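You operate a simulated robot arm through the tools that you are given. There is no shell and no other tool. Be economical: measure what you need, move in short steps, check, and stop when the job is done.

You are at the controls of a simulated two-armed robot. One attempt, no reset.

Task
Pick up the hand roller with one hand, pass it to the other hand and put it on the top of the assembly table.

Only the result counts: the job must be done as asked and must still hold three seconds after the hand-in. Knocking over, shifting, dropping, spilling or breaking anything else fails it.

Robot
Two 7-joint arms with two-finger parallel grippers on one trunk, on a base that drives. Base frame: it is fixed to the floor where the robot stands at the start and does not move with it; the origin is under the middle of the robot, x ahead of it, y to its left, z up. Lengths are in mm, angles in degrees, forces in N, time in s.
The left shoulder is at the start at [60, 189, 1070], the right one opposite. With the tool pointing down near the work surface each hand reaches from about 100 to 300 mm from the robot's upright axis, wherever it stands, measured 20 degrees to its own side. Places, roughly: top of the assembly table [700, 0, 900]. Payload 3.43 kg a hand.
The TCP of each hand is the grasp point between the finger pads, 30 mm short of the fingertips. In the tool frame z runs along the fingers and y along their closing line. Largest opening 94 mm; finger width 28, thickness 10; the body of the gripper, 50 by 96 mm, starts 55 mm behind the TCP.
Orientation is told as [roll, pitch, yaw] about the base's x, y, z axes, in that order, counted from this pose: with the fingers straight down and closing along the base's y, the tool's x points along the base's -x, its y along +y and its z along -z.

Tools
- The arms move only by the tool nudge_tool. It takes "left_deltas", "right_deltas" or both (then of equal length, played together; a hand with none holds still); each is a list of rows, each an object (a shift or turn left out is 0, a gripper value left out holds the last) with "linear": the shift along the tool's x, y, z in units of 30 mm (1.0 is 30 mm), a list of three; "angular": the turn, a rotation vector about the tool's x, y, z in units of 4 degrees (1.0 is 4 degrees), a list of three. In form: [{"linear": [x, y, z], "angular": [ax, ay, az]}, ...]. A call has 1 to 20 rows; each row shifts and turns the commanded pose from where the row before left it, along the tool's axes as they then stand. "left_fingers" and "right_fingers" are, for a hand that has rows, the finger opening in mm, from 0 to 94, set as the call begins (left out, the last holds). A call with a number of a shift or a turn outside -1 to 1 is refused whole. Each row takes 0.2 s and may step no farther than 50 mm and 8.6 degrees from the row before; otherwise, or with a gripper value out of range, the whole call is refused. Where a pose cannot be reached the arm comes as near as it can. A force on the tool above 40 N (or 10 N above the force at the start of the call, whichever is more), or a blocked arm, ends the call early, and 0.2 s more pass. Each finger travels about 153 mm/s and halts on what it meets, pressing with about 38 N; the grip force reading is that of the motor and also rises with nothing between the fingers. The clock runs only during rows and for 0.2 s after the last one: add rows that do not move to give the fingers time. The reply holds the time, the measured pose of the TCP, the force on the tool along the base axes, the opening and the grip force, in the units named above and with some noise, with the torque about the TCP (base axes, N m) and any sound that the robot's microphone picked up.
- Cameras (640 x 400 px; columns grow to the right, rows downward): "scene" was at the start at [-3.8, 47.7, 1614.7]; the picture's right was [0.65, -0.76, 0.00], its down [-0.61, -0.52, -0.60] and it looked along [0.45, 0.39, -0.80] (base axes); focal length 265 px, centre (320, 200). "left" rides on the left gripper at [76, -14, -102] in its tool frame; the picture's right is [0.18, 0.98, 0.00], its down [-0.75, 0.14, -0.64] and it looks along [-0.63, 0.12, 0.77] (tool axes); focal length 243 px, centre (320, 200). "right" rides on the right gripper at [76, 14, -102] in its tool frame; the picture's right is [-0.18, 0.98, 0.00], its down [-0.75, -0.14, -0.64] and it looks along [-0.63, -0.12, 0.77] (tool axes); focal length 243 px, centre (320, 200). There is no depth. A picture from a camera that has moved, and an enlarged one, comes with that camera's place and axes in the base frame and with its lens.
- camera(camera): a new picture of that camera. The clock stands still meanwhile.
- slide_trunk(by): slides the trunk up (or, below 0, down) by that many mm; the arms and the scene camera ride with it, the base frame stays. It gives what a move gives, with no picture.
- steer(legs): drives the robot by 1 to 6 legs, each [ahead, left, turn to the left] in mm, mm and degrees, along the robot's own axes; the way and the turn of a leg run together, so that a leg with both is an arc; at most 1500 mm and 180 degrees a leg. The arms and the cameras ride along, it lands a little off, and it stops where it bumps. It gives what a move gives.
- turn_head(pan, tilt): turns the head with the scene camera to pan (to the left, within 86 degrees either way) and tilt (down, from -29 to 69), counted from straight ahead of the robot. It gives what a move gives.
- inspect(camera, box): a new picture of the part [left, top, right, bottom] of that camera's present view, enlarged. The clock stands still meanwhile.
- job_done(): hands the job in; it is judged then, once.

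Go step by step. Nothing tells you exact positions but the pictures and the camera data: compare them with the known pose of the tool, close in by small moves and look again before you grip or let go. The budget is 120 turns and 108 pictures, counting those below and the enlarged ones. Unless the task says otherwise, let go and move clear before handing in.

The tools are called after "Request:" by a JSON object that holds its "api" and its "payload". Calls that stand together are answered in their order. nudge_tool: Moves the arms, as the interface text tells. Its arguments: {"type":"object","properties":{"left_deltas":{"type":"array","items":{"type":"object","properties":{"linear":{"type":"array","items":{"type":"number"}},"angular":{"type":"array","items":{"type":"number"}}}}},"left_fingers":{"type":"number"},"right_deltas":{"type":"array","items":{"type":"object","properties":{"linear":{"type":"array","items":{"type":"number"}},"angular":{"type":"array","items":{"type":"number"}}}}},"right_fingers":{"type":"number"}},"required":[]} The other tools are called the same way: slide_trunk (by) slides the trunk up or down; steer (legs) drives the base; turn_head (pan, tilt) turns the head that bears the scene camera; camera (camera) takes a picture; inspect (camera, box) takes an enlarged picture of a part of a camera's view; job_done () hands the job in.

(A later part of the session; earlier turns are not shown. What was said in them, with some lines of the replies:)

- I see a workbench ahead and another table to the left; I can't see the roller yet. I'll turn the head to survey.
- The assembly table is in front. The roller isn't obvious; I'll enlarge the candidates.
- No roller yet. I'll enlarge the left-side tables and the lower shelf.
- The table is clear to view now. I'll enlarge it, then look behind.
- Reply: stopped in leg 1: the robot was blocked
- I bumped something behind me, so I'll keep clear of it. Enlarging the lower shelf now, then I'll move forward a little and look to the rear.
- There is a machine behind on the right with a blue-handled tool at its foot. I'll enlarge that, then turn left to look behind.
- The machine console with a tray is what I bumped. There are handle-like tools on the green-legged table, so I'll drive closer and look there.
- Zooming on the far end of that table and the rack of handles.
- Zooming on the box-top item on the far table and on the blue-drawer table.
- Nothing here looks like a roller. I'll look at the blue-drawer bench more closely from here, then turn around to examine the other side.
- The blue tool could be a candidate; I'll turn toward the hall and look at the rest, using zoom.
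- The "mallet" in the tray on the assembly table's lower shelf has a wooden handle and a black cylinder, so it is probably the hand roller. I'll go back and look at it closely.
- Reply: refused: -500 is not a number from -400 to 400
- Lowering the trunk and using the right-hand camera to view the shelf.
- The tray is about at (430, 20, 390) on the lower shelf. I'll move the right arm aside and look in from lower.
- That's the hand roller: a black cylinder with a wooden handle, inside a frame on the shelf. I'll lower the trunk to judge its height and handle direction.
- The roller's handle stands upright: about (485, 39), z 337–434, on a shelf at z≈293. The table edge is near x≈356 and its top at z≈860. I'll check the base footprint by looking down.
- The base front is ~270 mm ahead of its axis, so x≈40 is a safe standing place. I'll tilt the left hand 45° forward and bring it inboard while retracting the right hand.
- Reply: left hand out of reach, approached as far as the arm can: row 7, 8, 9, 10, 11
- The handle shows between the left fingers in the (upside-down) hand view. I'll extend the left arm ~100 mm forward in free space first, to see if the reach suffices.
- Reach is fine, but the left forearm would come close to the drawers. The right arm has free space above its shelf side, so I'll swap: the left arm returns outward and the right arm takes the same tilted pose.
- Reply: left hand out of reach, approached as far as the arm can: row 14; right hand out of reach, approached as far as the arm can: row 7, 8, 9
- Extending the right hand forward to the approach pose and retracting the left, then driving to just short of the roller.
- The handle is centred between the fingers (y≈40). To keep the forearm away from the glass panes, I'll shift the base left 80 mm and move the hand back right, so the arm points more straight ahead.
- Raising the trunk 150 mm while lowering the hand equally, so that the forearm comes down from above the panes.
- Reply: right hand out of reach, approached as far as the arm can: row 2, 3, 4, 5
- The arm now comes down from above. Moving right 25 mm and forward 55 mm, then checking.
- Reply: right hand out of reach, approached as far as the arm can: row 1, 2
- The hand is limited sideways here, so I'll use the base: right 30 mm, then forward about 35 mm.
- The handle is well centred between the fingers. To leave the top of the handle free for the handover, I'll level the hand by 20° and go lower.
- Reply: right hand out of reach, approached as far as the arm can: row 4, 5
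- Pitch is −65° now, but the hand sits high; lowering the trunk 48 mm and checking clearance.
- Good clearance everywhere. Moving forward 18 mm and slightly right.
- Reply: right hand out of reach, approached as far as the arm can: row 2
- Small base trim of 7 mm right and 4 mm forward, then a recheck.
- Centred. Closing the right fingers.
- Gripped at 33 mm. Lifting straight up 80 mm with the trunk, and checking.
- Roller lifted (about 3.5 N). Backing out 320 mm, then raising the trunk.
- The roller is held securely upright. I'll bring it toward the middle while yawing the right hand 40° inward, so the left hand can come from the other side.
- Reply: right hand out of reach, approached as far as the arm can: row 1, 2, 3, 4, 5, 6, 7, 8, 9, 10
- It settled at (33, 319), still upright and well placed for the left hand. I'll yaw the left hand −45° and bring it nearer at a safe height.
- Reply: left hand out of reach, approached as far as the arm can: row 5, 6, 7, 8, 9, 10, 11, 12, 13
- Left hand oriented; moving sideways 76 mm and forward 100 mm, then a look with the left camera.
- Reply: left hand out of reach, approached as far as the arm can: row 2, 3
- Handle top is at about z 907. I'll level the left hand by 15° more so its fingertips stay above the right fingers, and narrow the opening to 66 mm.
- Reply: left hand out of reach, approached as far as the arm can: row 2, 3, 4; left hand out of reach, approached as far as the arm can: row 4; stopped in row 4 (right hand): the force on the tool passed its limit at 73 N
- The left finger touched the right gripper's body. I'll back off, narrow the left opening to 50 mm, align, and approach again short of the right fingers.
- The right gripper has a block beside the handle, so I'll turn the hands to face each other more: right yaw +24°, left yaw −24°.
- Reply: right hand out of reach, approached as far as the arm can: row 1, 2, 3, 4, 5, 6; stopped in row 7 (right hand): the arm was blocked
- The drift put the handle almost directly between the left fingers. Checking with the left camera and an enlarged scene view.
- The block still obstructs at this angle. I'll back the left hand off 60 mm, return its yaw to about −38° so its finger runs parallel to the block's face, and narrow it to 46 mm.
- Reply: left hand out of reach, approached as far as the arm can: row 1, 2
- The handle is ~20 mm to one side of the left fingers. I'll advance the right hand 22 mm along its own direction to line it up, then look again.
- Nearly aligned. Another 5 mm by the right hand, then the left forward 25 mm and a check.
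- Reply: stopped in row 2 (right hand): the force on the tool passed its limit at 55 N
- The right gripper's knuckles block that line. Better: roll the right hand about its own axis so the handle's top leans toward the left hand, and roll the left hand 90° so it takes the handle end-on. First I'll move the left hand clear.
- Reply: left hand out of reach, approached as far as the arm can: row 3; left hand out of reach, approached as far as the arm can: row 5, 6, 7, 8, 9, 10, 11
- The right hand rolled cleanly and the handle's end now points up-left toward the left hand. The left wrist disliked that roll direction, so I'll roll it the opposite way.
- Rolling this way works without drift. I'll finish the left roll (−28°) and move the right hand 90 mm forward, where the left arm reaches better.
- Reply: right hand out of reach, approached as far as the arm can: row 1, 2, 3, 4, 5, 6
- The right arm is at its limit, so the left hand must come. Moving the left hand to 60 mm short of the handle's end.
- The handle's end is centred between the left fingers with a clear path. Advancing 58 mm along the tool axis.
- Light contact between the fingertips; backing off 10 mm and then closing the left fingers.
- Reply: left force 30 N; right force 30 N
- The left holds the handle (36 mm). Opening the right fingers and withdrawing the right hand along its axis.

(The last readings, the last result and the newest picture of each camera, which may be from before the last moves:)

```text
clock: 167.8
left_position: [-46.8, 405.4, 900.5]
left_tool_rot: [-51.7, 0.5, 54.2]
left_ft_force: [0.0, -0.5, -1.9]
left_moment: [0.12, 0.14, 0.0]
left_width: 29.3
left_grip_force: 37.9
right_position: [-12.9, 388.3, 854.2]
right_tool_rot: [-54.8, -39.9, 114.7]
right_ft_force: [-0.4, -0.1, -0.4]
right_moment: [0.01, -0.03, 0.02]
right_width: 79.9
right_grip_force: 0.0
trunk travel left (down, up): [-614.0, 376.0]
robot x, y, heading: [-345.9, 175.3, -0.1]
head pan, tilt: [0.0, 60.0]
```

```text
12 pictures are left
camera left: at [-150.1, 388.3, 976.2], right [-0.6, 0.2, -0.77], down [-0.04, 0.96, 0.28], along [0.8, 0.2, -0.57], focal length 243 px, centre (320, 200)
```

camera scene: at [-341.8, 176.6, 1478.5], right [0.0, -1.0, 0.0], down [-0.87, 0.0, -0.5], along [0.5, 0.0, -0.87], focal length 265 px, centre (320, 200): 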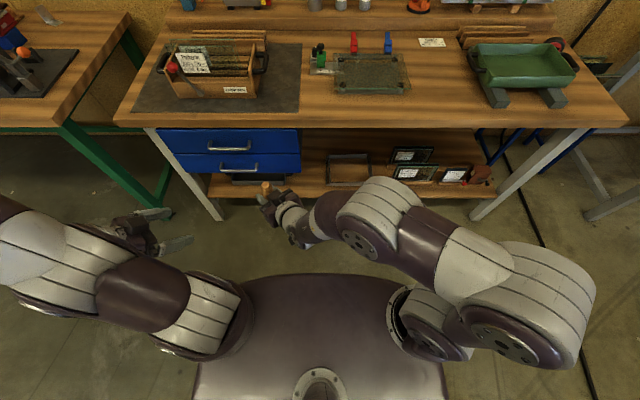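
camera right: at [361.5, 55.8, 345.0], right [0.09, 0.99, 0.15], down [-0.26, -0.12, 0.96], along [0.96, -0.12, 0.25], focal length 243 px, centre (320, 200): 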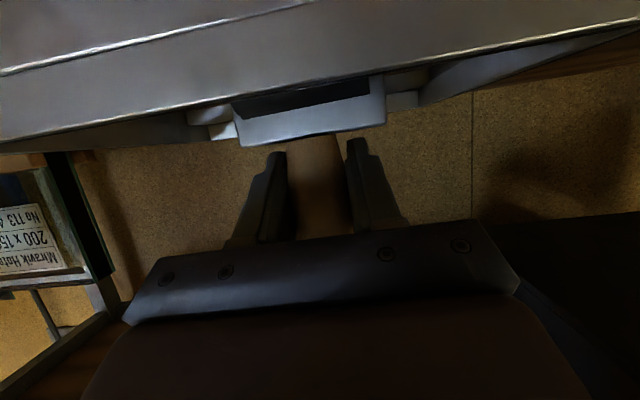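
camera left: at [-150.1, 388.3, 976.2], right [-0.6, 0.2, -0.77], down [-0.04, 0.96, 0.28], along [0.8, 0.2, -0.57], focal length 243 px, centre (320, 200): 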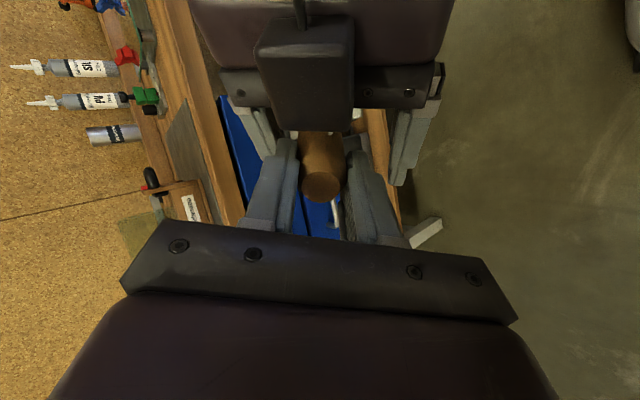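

The handover worked; the left holds it alone. I'll move the left hand with the roller away along the right fingers' direction.

Request:
{"api": "nudge_tool", "payload": {"left_deltas": [{"linear": [-0.675, 0.225, 0.24]}, {"linear": [-0.675, 0.225, 0.24]}, {"linear": [-0.675, 0.225, 0.24]}, {"linear": [-0.675, 0.225, 0.24]}, {"linear": [-0.675, 0.225, 0.24]}, {}]}}

Request:
{"api": "camera", "payload": {"camera": "scene"}}

```text
clock: 169.2
left_position: [16.8, 484.2, 851.3]
left_tool_rot: [-51.8, 0.5, 54.2]
left_ft_force: [1.1, 0.0, -2.7]
left_moment: [0.08, 0.1, 0.0]
left_width: 29.0
left_grip_force: 38.0
right_position: [-13.6, 388.1, 854.5]
right_tool_rot: [-54.9, -40.0, 114.7]
right_ft_force: [0.0, -0.4, 0.0]
right_moment: [0.0, 0.0, 0.04]
right_width: 80.1
right_grip_force: 0.1
trunk travel left (down, up): [-614.0, 376.0]
robot x, y, heading: [-347.9, 177.2, 0.1]
head pan, tilt: [0.0, 60.0]
```

```text
11 pictures are left
camera scene: at [-342.4, 175.4, 1478.4], right [0.0, -1.0, 0.0], down [-0.87, 0.0, -0.5], along [0.5, 0.0, -0.87], focal length 265 px, centre (320, 200)
```

scene: 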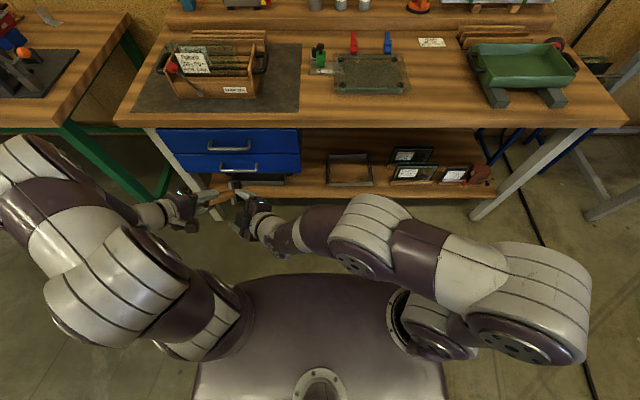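

Transfer complete. I'll swing the right hand back to its own side first (unroll, then yaw back while moving right).

Request:
{"api": "nudge_tool", "payload": {"right_deltas": [{"angular": [0, 0, 1]}, {"angular": [0, 0, 1]}, {"angular": [0, 0, 1]}, {"angular": [0, 0, 1]}, {"angular": [0, 0, 1]}, {"angular": [0, 0, 1]}, {"angular": [0, 0, 1]}, {"angular": [0, 0, 1]}, {"angular": [0, 0, 1]}, {"angular": [0, 0, 1]}, {"angular": [0, 0, 1]}, {"linear": [0, -0.9, 0], "angular": [0.9, 0, 0.43]}, {"linear": [0, -0.9, 0], "angular": [0.9, 0, 0.43]}, {"linear": [0, -0.9, 0], "angular": [0.9, 0, 0.43]}, {"linear": [0, -0.9, 0], "angular": [0.9, 0, 0.43]}, {"linear": [0, -0.9, 0], "angular": [0.9, 0, 0.43]}, {"linear": [0, -0.9, 0], "angular": [0.9, 0, 0.43]}, {"linear": [0, -0.9, 0], "angular": [0.9, 0, 0.43]}, {"linear": [0, -0.9, 0], "angular": [0.9, 0, 0.43]}, {"linear": [0, -0.9, 0], "angular": [0.9, 0, 0.43]}]}}

Request:
{"api": "nudge_tool", "payload": {"right_deltas": [{"linear": [-0.3, -0.9, -0.15]}, {"linear": [-0.3, -0.9, -0.15]}, {"linear": [-0.3, -0.9, -0.15]}, {"linear": [-0.3, -0.9, -0.15]}, {}]}}

Request:
{"api": "nudge_tool", "payload": {"left_deltas": [{"angular": [0, 0, 1]}, {"angular": [0, 0, 1]}, {"angular": [0, 0, 1]}, {"angular": [0, 0, 1]}, {"angular": [0, 0, 1]}, {"angular": [0, 0, 1]}, {"angular": [0, 0, 1]}, {"angular": [0, 0, 1]}, {"angular": [0, 0, 1]}, {"angular": [0, 0, 1]}, {"angular": [0, 0, 1]}, {"angular": [0, 0, 1]}, {"angular": [0, 0, 1]}, {"angular": [0, 0, 1]}, {"angular": [0, 0, 1]}, {"angular": [0, 0, 1]}, {"angular": [0, 0, 1]}, {"angular": [0, 0, 1]}, {"angular": [0, 0, 1]}, {"angular": [0, 0, 1]}]}}

Request:
{"api": "camera", "payload": {"camera": "scene"}}

```text
clock: 173.4
left_position: [16.5, 484.3, 850.9]
left_tool_rot: [-51.8, 0.4, 54.2]
left_ft_force: [0.3, -0.5, -1.8]
left_moment: [0.1, 0.11, 0.0]
left_width: 29.1
left_grip_force: 37.4
right_position: [117.4, 189.1, 855.1]
right_tool_rot: [-1.0, -64.1, 14.2]
right_ft_force: [-0.4, 0.6, 0.1]
right_moment: [0.01, 0.01, -0.01]
right_width: 80.4
right_grip_force: 0.1
trunk travel left (down, up): [-614.0, 376.0]
robot x, y, heading: [-353.8, 176.7, 0.0]
head pan, tilt: [0.0, 60.0]
```

```text
clock: 174.7
left_position: [16.3, 484.1, 851.1]
left_tool_rot: [-51.7, 0.5, 54.2]
left_ft_force: [-0.2, 0.5, -2.3]
left_moment: [0.09, 0.11, -0.01]
left_width: 28.9
left_grip_force: 38.1
right_position: [130.6, 137.9, 875.5]
right_tool_rot: [-1.3, -64.0, 14.4]
right_ft_force: [-0.4, 0.7, 0.0]
right_moment: [-0.02, 0.0, 0.02]
right_width: 80.3
right_grip_force: 0.0
right hand out of reach, approached as far as the arm can: row 3, 4
trunk travel left (down, up): [-614.0, 376.0]
robot x, y, heading: [-350.0, 174.4, 0.2]
head pan, tilt: [0.0, 60.0]
```

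```text
clock: 178.8
left_position: [15.8, 483.8, 851.7]
left_tool_rot: [-13.1, -50.7, -19.4]
left_ft_force: [-0.1, -0.4, -2.1]
left_moment: [0.05, 0.11, 0.0]
left_width: 29.0
left_grip_force: 38.4
right_position: [129.9, 136.9, 876.2]
right_tool_rot: [-1.4, -64.1, 14.4]
right_ft_force: [-1.1, 1.1, 0.4]
right_moment: [0.02, -0.03, 0.01]
right_width: 80.2
right_grip_force: 0.2
trunk travel left (down, up): [-614.0, 376.0]
robot x, y, heading: [-351.6, 175.4, -0.1]
head pan, tilt: [0.0, 60.0]
```

```text
10 pictures are left
camera scene: at [-342.1, 175.8, 1478.4], right [0.0, -1.0, 0.0], down [-0.87, 0.0, -0.5], along [0.5, 0.0, -0.87], focal length 265 px, centre (320, 200)
```

scene: 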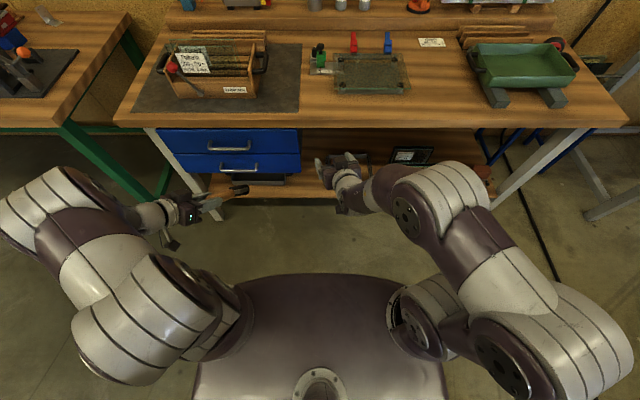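

The left hand holds the roller with most of the roll undone. I'll finish levelling the left hand and reposition it, and stow the right hand back and to the right.

Request:
{"api": "nudge_tool", "payload": {"left_deltas": [{"angular": [0, 0, 1]}, {"angular": [0, 0, 1]}, {"angular": [0, 0, 1]}, {}, {}, {}, {}, {}, {}, {}, {}, {}], "right_deltas": [{"linear": [0, -0.8, 0], "angular": [0, 1, 0]}, {"linear": [0, -0.8, 0], "angular": [0, 1, 0]}, {"linear": [0, -0.8, 0], "angular": [0, 1, 0]}, {"linear": [0, -0.8, 0], "angular": [0, 1, 0]}, {"linear": [0, -0.8, 0], "angular": [0, 1, 0]}, {"linear": [0, -0.8, 0], "angular": [0, 1, 0]}, {"linear": [0, -0.8, 0], "angular": [0, 1, 0]}, {"linear": [0, -0.8, 0], "angular": [0, 1, 0]}, {"linear": [0, -0.8, 0], "angular": [0, 1, 0]}, {"linear": [0, -0.8, 0], "angular": [0, 1, 0]}, {"linear": [0, -0.8, 0], "angular": [0, 1, 0]}, {"linear": [0, -0.8, 0], "angular": [0, 1, 0]}]}}

Request:
{"api": "slide_trunk", "payload": {"by": 130}}

Request:
{"api": "nudge_tool", "payload": {"left_deltas": [{"linear": [-0.446, -0.467, 0.569]}, {"linear": [-0.446, -0.467, 0.569]}, {"linear": [-0.446, -0.467, 0.569]}, {"linear": [-0.446, -0.467, 0.569]}, {"linear": [-0.446, -0.467, 0.569]}, {"angular": [0, -1, 0]}, {"angular": [0, -1, 0]}, {"angular": [0, -1, 0]}, {}], "right_deltas": [{"linear": [0.9, 0, 0]}, {"linear": [0.9, 0, 0]}, {"linear": [0.9, 0, 0]}, {"linear": [0.9, 0, 0]}, {"linear": [0.9, 0, 0]}, {}, {}, {}, {}]}}

Request:
{"api": "camera", "payload": {"camera": "scene"}}

```text
clock: 181.4
left_position: [16.3, 483.6, 850.5]
left_tool_rot: [1.8, -51.7, -38.4]
left_ft_force: [-0.6, 1.3, -2.2]
left_moment: [0.1, 0.12, 0.02]
left_width: 28.8
left_grip_force: 38.2
right_position: [138.4, -44.1, 874.0]
right_tool_rot: [-0.4, -15.9, 13.5]
right_ft_force: [-0.1, 0.1, 0.6]
right_moment: [-0.02, -0.01, -0.03]
right_width: 80.1
right_grip_force: 0.1
right hand out of reach, approached as far as the arm can: row 1, 2, 3, 4, 5, 6
trunk travel left (down, up): [-614.0, 376.0]
robot x, y, heading: [-351.0, 178.3, -0.1]
head pan, tilt: [0.0, 60.0]
```

```text
clock: 183.0
left_position: [16.0, 483.6, 980.4]
left_tool_rot: [1.8, -51.8, -38.4]
left_ft_force: [0.4, 0.1, -1.4]
left_moment: [0.11, 0.1, -0.01]
left_width: 28.8
left_grip_force: 38.2
right_position: [139.3, -44.8, 1004.2]
right_tool_rot: [-0.6, -16.1, 13.6]
right_ft_force: [0.3, 0.5, -0.5]
right_moment: [-0.01, -0.03, 0.02]
right_width: 80.1
right_grip_force: 0.1
trunk travel left (down, up): [-744.0, 246.0]
robot x, y, heading: [-349.6, 178.1, 0.3]
head pan, tilt: [0.0, 60.0]
```

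```text
clock: 185.0
left_position: [70.8, 353.9, 984.9]
left_tool_rot: [2.4, -62.7, -38.8]
left_ft_force: [0.5, 0.0, -2.4]
left_moment: [0.15, 0.14, 0.02]
left_width: 28.6
left_grip_force: 38.1
left hand out of reach, approached as far as the arm can: row 8
right_position: [12.6, -74.1, 967.4]
right_tool_rot: [-0.5, -16.1, 13.8]
right_ft_force: [-0.7, 0.1, -0.3]
right_moment: [-0.02, 0.01, 0.01]
right_width: 80.2
right_grip_force: 0.1
trunk travel left (down, up): [-744.0, 246.0]
robot x, y, heading: [-348.1, 177.7, 0.3]
head pan, tilt: [0.0, 60.0]
```

```text
9 pictures are left
camera scene: at [-342.0, 176.1, 1608.4], right [0.0, -1.0, 0.0], down [-0.87, 0.0, -0.5], along [0.5, 0.0, -0.87], focal length 265 px, centre (320, 200)
```

scene: 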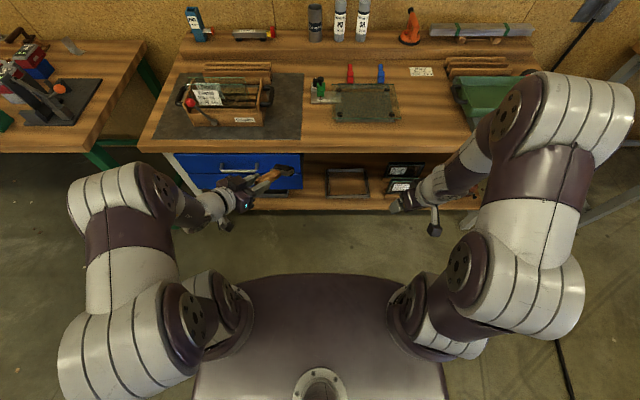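

The left hand carries the roller well (pitch −63°). I'll retract the right hand a bit more, drive right 545 mm, then look before going forward.

Request:
{"api": "nudge_tool", "payload": {"right_deltas": [{"linear": [0.9, 0, -0.3]}, {"linear": [0.9, 0, -0.3]}, {"linear": [0.9, 0, -0.3]}, {"linear": [0.9, 0, -0.3]}, {}]}}

Request:
{"api": "steer", "payload": {"legs": [[0, -545, -0.3]]}}

Request:
{"api": "camera", "payload": {"camera": "scene"}}

```text
clock: 186.2
left_position: [70.8, 353.8, 984.2]
left_tool_rot: [2.4, -62.6, -38.9]
left_ft_force: [0.2, -0.4, -2.8]
left_moment: [0.13, 0.16, 0.01]
left_width: 28.7
left_grip_force: 37.6
right_position: [-96.6, -98.8, 970.0]
right_tool_rot: [-0.5, -16.1, 13.6]
right_ft_force: [-0.7, 0.3, 0.8]
right_moment: [0.01, 0.03, 0.03]
right_width: 80.0
right_grip_force: 0.0
trunk travel left (down, up): [-744.0, 246.0]
robot x, y, heading: [-350.8, 175.5, 0.3]
head pan, tilt: [0.0, 60.0]
```

```text
clock: 189.3
left_position: [72.3, -182.6, 983.9]
left_tool_rot: [2.4, -62.7, -39.1]
left_ft_force: [0.2, -0.6, -2.4]
left_moment: [0.1, 0.19, 0.0]
left_width: 28.6
left_grip_force: 38.4
right_position: [-97.8, -637.3, 969.7]
right_tool_rot: [-0.5, -16.1, 13.5]
right_ft_force: [0.4, -0.4, -0.3]
right_moment: [0.02, 0.01, 0.0]
right_width: 80.1
right_grip_force: 0.1
trunk travel left (down, up): [-744.0, 246.0]
robot x, y, heading: [-349.4, -359.2, 0.2]
head pan, tilt: [0.0, 60.0]
```

```text
8 pictures are left
camera scene: at [-341.8, -361.5, 1608.4], right [0.0, -1.0, 0.0], down [-0.87, 0.0, -0.5], along [0.5, 0.0, -0.87], focal length 265 px, centre (320, 200)
```

scene: 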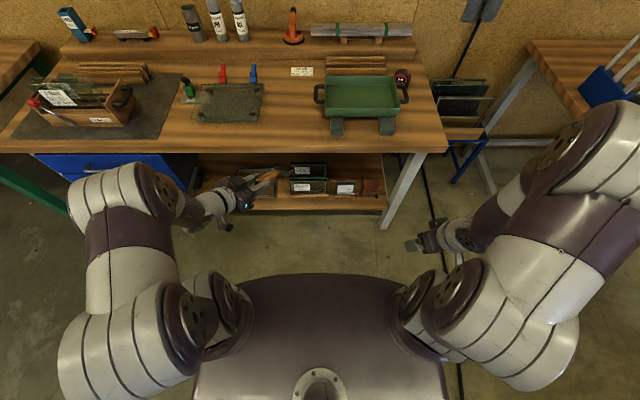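

The free patch between the glass plate and green tray is at about (480, −245). Driving forward 320 mm to bring the roller above it.

Request:
{"api": "steer", "payload": {"legs": [[320, -4, -0.2]]}}

Request:
{"api": "camera", "payload": {"camera": "scene"}}

Request:
{"api": "camera", "payload": {"camera": "left"}}

```text
clock: 191.5
left_position: [392.4, -186.2, 985.2]
left_tool_rot: [2.4, -62.5, -38.8]
left_ft_force: [0.2, 0.4, -2.4]
left_moment: [0.13, 0.14, 0.0]
left_width: 28.6
left_grip_force: 38.1
right_position: [227.4, -641.2, 971.2]
right_tool_rot: [-0.5, -16.1, 13.8]
right_ft_force: [-0.9, -0.5, -0.4]
right_moment: [-0.02, -0.01, 0.02]
right_width: 80.2
right_grip_force: 0.1
trunk travel left (down, up): [-744.0, 246.0]
robot x, y, heading: [-24.9, -363.0, 0.2]
head pan, tilt: [0.0, 60.0]
```

```text
7 pictures are left
camera scene: at [-18.8, -365.1, 1608.4], right [0.0, -1.0, 0.0], down [-0.87, 0.0, -0.5], along [0.5, 0.0, -0.87], focal length 265 px, centre (320, 200)
```

scene: 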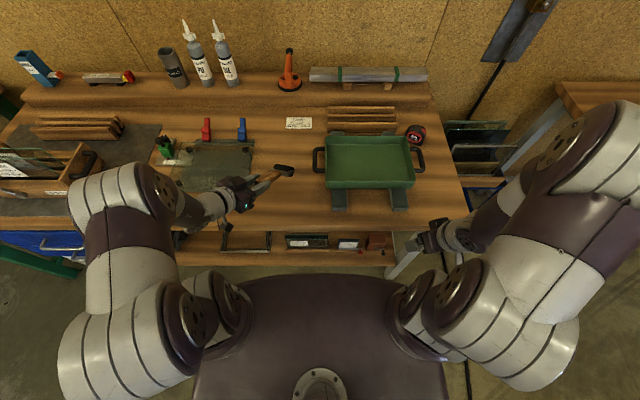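

```text
6 pictures are left
camera left: at [283.1, -120.6, 963.8], right [0.52, 0.84, -0.14], down [-0.11, 0.23, 0.97], along [0.85, -0.49, 0.21], focal length 243 px, centre (320, 200)
```

left: 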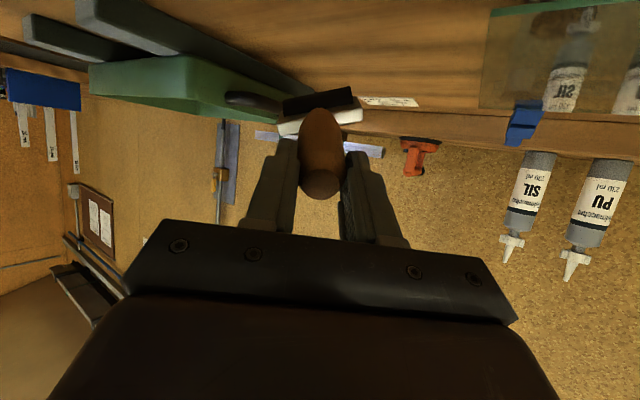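

The roller is above the free patch. Lowering 36 mm in small steps.

Request:
{"api": "nudge_tool", "payload": {"left_deltas": [{"linear": [0.177, 0, 0.092]}, {"linear": [0.177, 0, 0.092]}, {"linear": [0.177, 0, 0.092]}, {"linear": [0.177, 0, 0.092]}, {"linear": [0.177, 0, 0.092]}, {"linear": [0.177, 0, 0.092]}, {}]}}

Request:
{"api": "camera", "payload": {"camera": "left"}}

```text
clock: 193.1
left_position: [403.8, -188.4, 955.8]
left_tool_rot: [2.4, -61.9, -38.8]
left_ft_force: [0.6, -0.9, -2.5]
left_moment: [0.1, 0.19, -0.01]
left_width: 28.4
left_grip_force: 38.0
left hand out of reach, approached as far as the arm can: row 4, 5, 6
right_position: [225.4, -640.0, 970.2]
right_tool_rot: [-0.5, -16.1, 13.7]
right_ft_force: [-0.5, -0.1, 0.3]
right_moment: [-0.02, -0.01, 0.0]
right_width: 80.2
right_grip_force: 0.1
trunk travel left (down, up): [-744.0, 246.0]
robot x, y, heading: [-28.6, -364.5, 0.4]
head pan, tilt: [0.0, 60.0]
```

```text
5 pictures are left
camera left: at [293.4, -123.7, 936.5], right [0.52, 0.84, -0.14], down [-0.1, 0.23, 0.97], along [0.85, -0.49, 0.2], focal length 243 px, centre (320, 200)
```

left: 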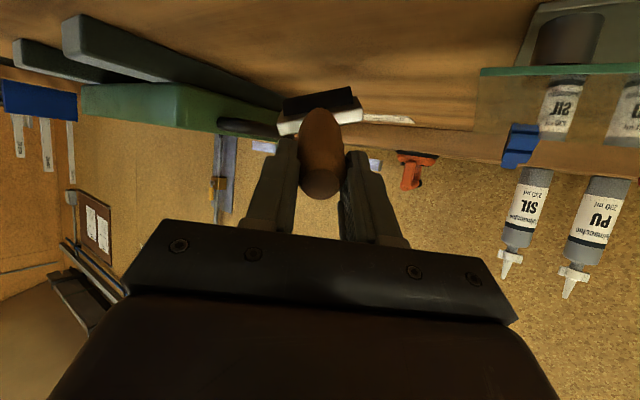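

Using the trunk for the rest, in small steps with the force reading as a guide.

Request:
{"api": "slide_trunk", "payload": {"by": -12}}

Request:
{"api": "slide_trunk", "payload": {"by": -5}}

Request:
{"api": "camera", "payload": {"camera": "left"}}

```text
clock: 193.7
left_position: [403.7, -188.3, 942.9]
left_tool_rot: [2.5, -62.1, -38.8]
left_ft_force: [-1.6, 0.3, 0.2]
left_moment: [0.02, -0.01, 0.0]
left_width: 28.4
left_grip_force: 38.2
right_position: [225.9, -639.4, 958.5]
right_tool_rot: [-0.5, -16.1, 13.8]
right_ft_force: [-0.2, 1.0, 0.3]
right_moment: [-0.01, 0.02, 0.03]
right_width: 80.0
right_grip_force: 0.1
trunk travel left (down, up): [-732.0, 258.0]
robot x, y, heading: [-24.6, -364.9, 0.2]
head pan, tilt: [0.0, 60.0]
```

```text
clock: 194.2
left_position: [401.4, -189.0, 941.6]
left_tool_rot: [2.8, -62.3, -39.1]
left_ft_force: [-6.8, 1.2, 13.4]
left_moment: [-0.47, -0.92, -0.23]
left_width: 28.0
left_grip_force: 37.6
right_position: [224.7, -640.7, 954.8]
right_tool_rot: [-0.6, -16.2, 13.7]
right_ft_force: [-0.8, 0.6, 0.0]
right_moment: [-0.01, -0.02, 0.0]
right_width: 80.1
right_grip_force: 0.1
trunk travel left (down, up): [-727.0, 263.0]
robot x, y, heading: [-26.5, -363.0, 0.2]
head pan, tilt: [0.0, 60.0]
```

```text
4 pictures are left
camera left: at [291.9, -123.7, 921.0], right [0.52, 0.84, -0.14], down [-0.1, 0.23, 0.97], along [0.85, -0.49, 0.2], focal length 243 px, centre (320, 200)
```

left: 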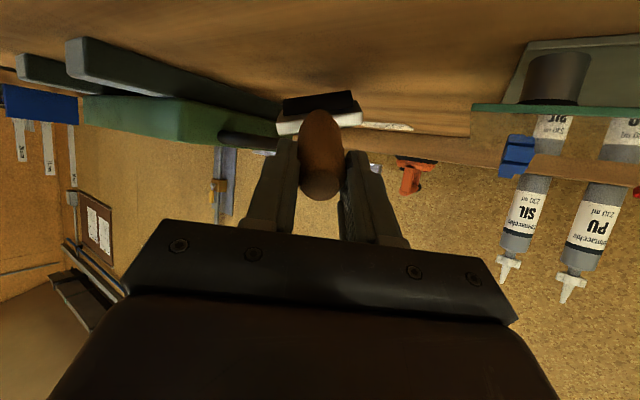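

The head of the roller rests on the table (force rose at contact). Unloading slightly and opening the left fingers so the handle settles.

Request:
{"api": "slide_trunk", "payload": {"by": 3}}

Request:
{"api": "nudge_tool", "payload": {"left_deltas": [{}, {}, {}, {}, {}], "left_fingers": 60}}

Request:
{"api": "camera", "payload": {"camera": "left"}}

```text
clock: 194.8
left_position: [402.4, -188.1, 939.4]
left_tool_rot: [2.3, -62.0, -38.7]
left_ft_force: [-2.6, -0.5, 1.6]
left_moment: [-0.04, -0.11, -0.06]
left_width: 28.1
left_grip_force: 38.2
right_position: [226.2, -641.0, 956.7]
right_tool_rot: [-0.5, -16.1, 13.8]
right_ft_force: [0.5, 0.3, -0.4]
right_moment: [0.01, 0.0, 0.02]
right_width: 79.8
right_grip_force: 0.0
trunk travel left (down, up): [-730.0, 260.0]
robot x, y, heading: [-27.2, -363.4, 0.4]
head pan, tilt: [0.0, 60.0]
```

```text
clock: 195.9
left_position: [403.3, -189.6, 942.6]
left_tool_rot: [2.4, -62.0, -38.9]
left_ft_force: [-0.1, -0.3, -1.1]
left_moment: [-0.04, 0.01, 0.04]
left_width: 60.0
left_grip_force: 0.1
right_position: [226.2, -640.8, 955.7]
right_tool_rot: [-0.5, -16.1, 13.7]
right_ft_force: [0.1, -0.2, -0.1]
right_moment: [0.0, 0.0, 0.01]
right_width: 80.0
right_grip_force: 0.1
trunk travel left (down, up): [-730.0, 260.0]
robot x, y, heading: [-27.4, -364.5, 0.1]
head pan, tilt: [0.0, 60.0]
```

```text
3 pictures are left
camera left: at [293.3, -123.7, 922.6], right [0.52, 0.84, -0.14], down [-0.1, 0.23, 0.97], along [0.85, -0.49, 0.2], focal length 243 px, centre (320, 200)
```

left: 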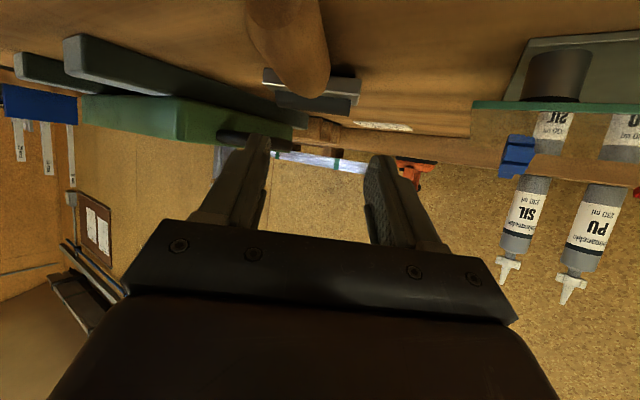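

The roller now lies on the table, below the fingers. Raising clear, then backing away.

Request:
{"api": "slide_trunk", "payload": {"by": 100}}

Request:
{"api": "steer", "payload": {"legs": [[-250, 0, 0]]}}

Request:
{"api": "camera", "payload": {"camera": "scene"}}

Request:
{"api": "inspect", "payload": {"camera": "scene", "box": [200, 70, 400, 180]}}

```text
clock: 197.3
left_position: [402.8, -188.8, 1042.4]
left_tool_rot: [2.4, -62.0, -38.8]
left_ft_force: [-0.4, 0.1, 0.5]
left_moment: [0.0, 0.0, 0.0]
left_width: 60.2
left_grip_force: 0.0
right_position: [227.3, -639.7, 1056.0]
right_tool_rot: [-0.4, -16.1, 13.8]
right_ft_force: [0.2, -0.4, 0.1]
right_moment: [-0.02, 0.0, 0.04]
right_width: 80.3
right_grip_force: 0.1
trunk travel left (down, up): [-830.0, 160.0]
robot x, y, heading: [-25.2, -366.8, 0.2]
head pan, tilt: [0.0, 60.0]
```

```text
clock: 199.1
left_position: [152.9, -187.9, 1041.5]
left_tool_rot: [2.4, -62.0, -38.7]
left_ft_force: [1.1, 0.1, 0.3]
left_moment: [0.0, -0.01, -0.01]
left_width: 60.1
left_grip_force: 0.0
right_position: [-22.2, -639.5, 1056.8]
right_tool_rot: [-0.4, -16.1, 13.9]
right_ft_force: [-0.9, -0.5, -0.7]
right_moment: [0.02, -0.01, -0.04]
right_width: 79.9
right_grip_force: 0.1
trunk travel left (down, up): [-830.0, 160.0]
robot x, y, heading: [-278.9, -367.0, 0.1]
head pan, tilt: [0.0, 60.0]
```

```text
2 pictures are left
camera scene: at [-268.7, -366.3, 1694.4], right [0.01, -1.0, 0.0], down [-0.87, -0.01, -0.5], along [0.5, 0.0, -0.87], focal length 265 px, centre (320, 200)
```

scene: 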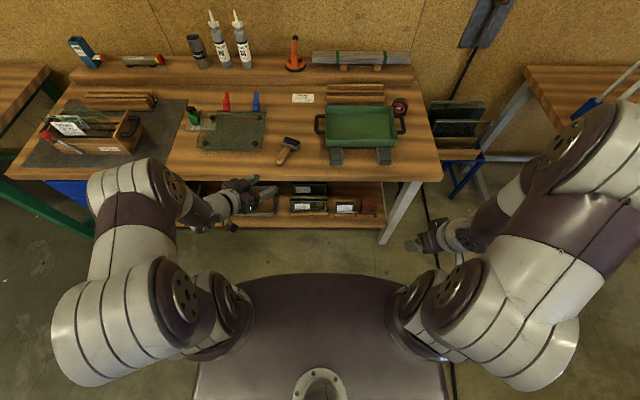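

```text
3.20 times, centred on (300, 125) of scene
camera zoom: at [-268.7, -366.3, 1694.4], right [0.01, -1.0, 0.0], down [-0.87, -0.01, -0.5], along [0.5, 0.0, -0.87], focal length 847 px, centre (384, 440)
```

zoom: 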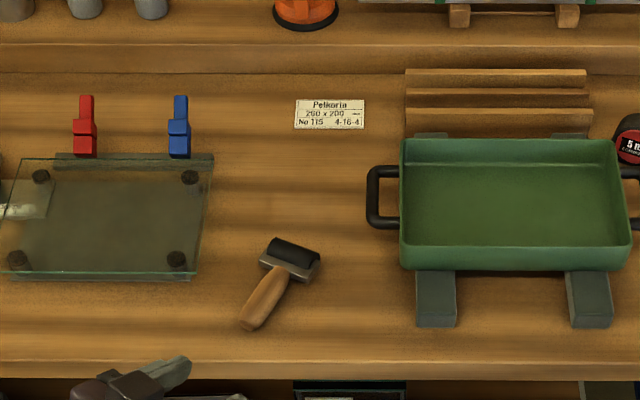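

The hand roller lies at rest on the table top, clear of everything else, and both hands are well away. Handing in.

Request:
{"api": "job_done", "payload": {}}

```text
The job is handed in.
```

I picked the hand roller up from the lower shelf with the right hand and passed it to the left in mid-air. It now lies at rest on the assembly table top, clear of the items around it.

While searching, I backed the base into the machine console behind the start position. I saw no damage afterwards, but I did not check whether it had shifted.
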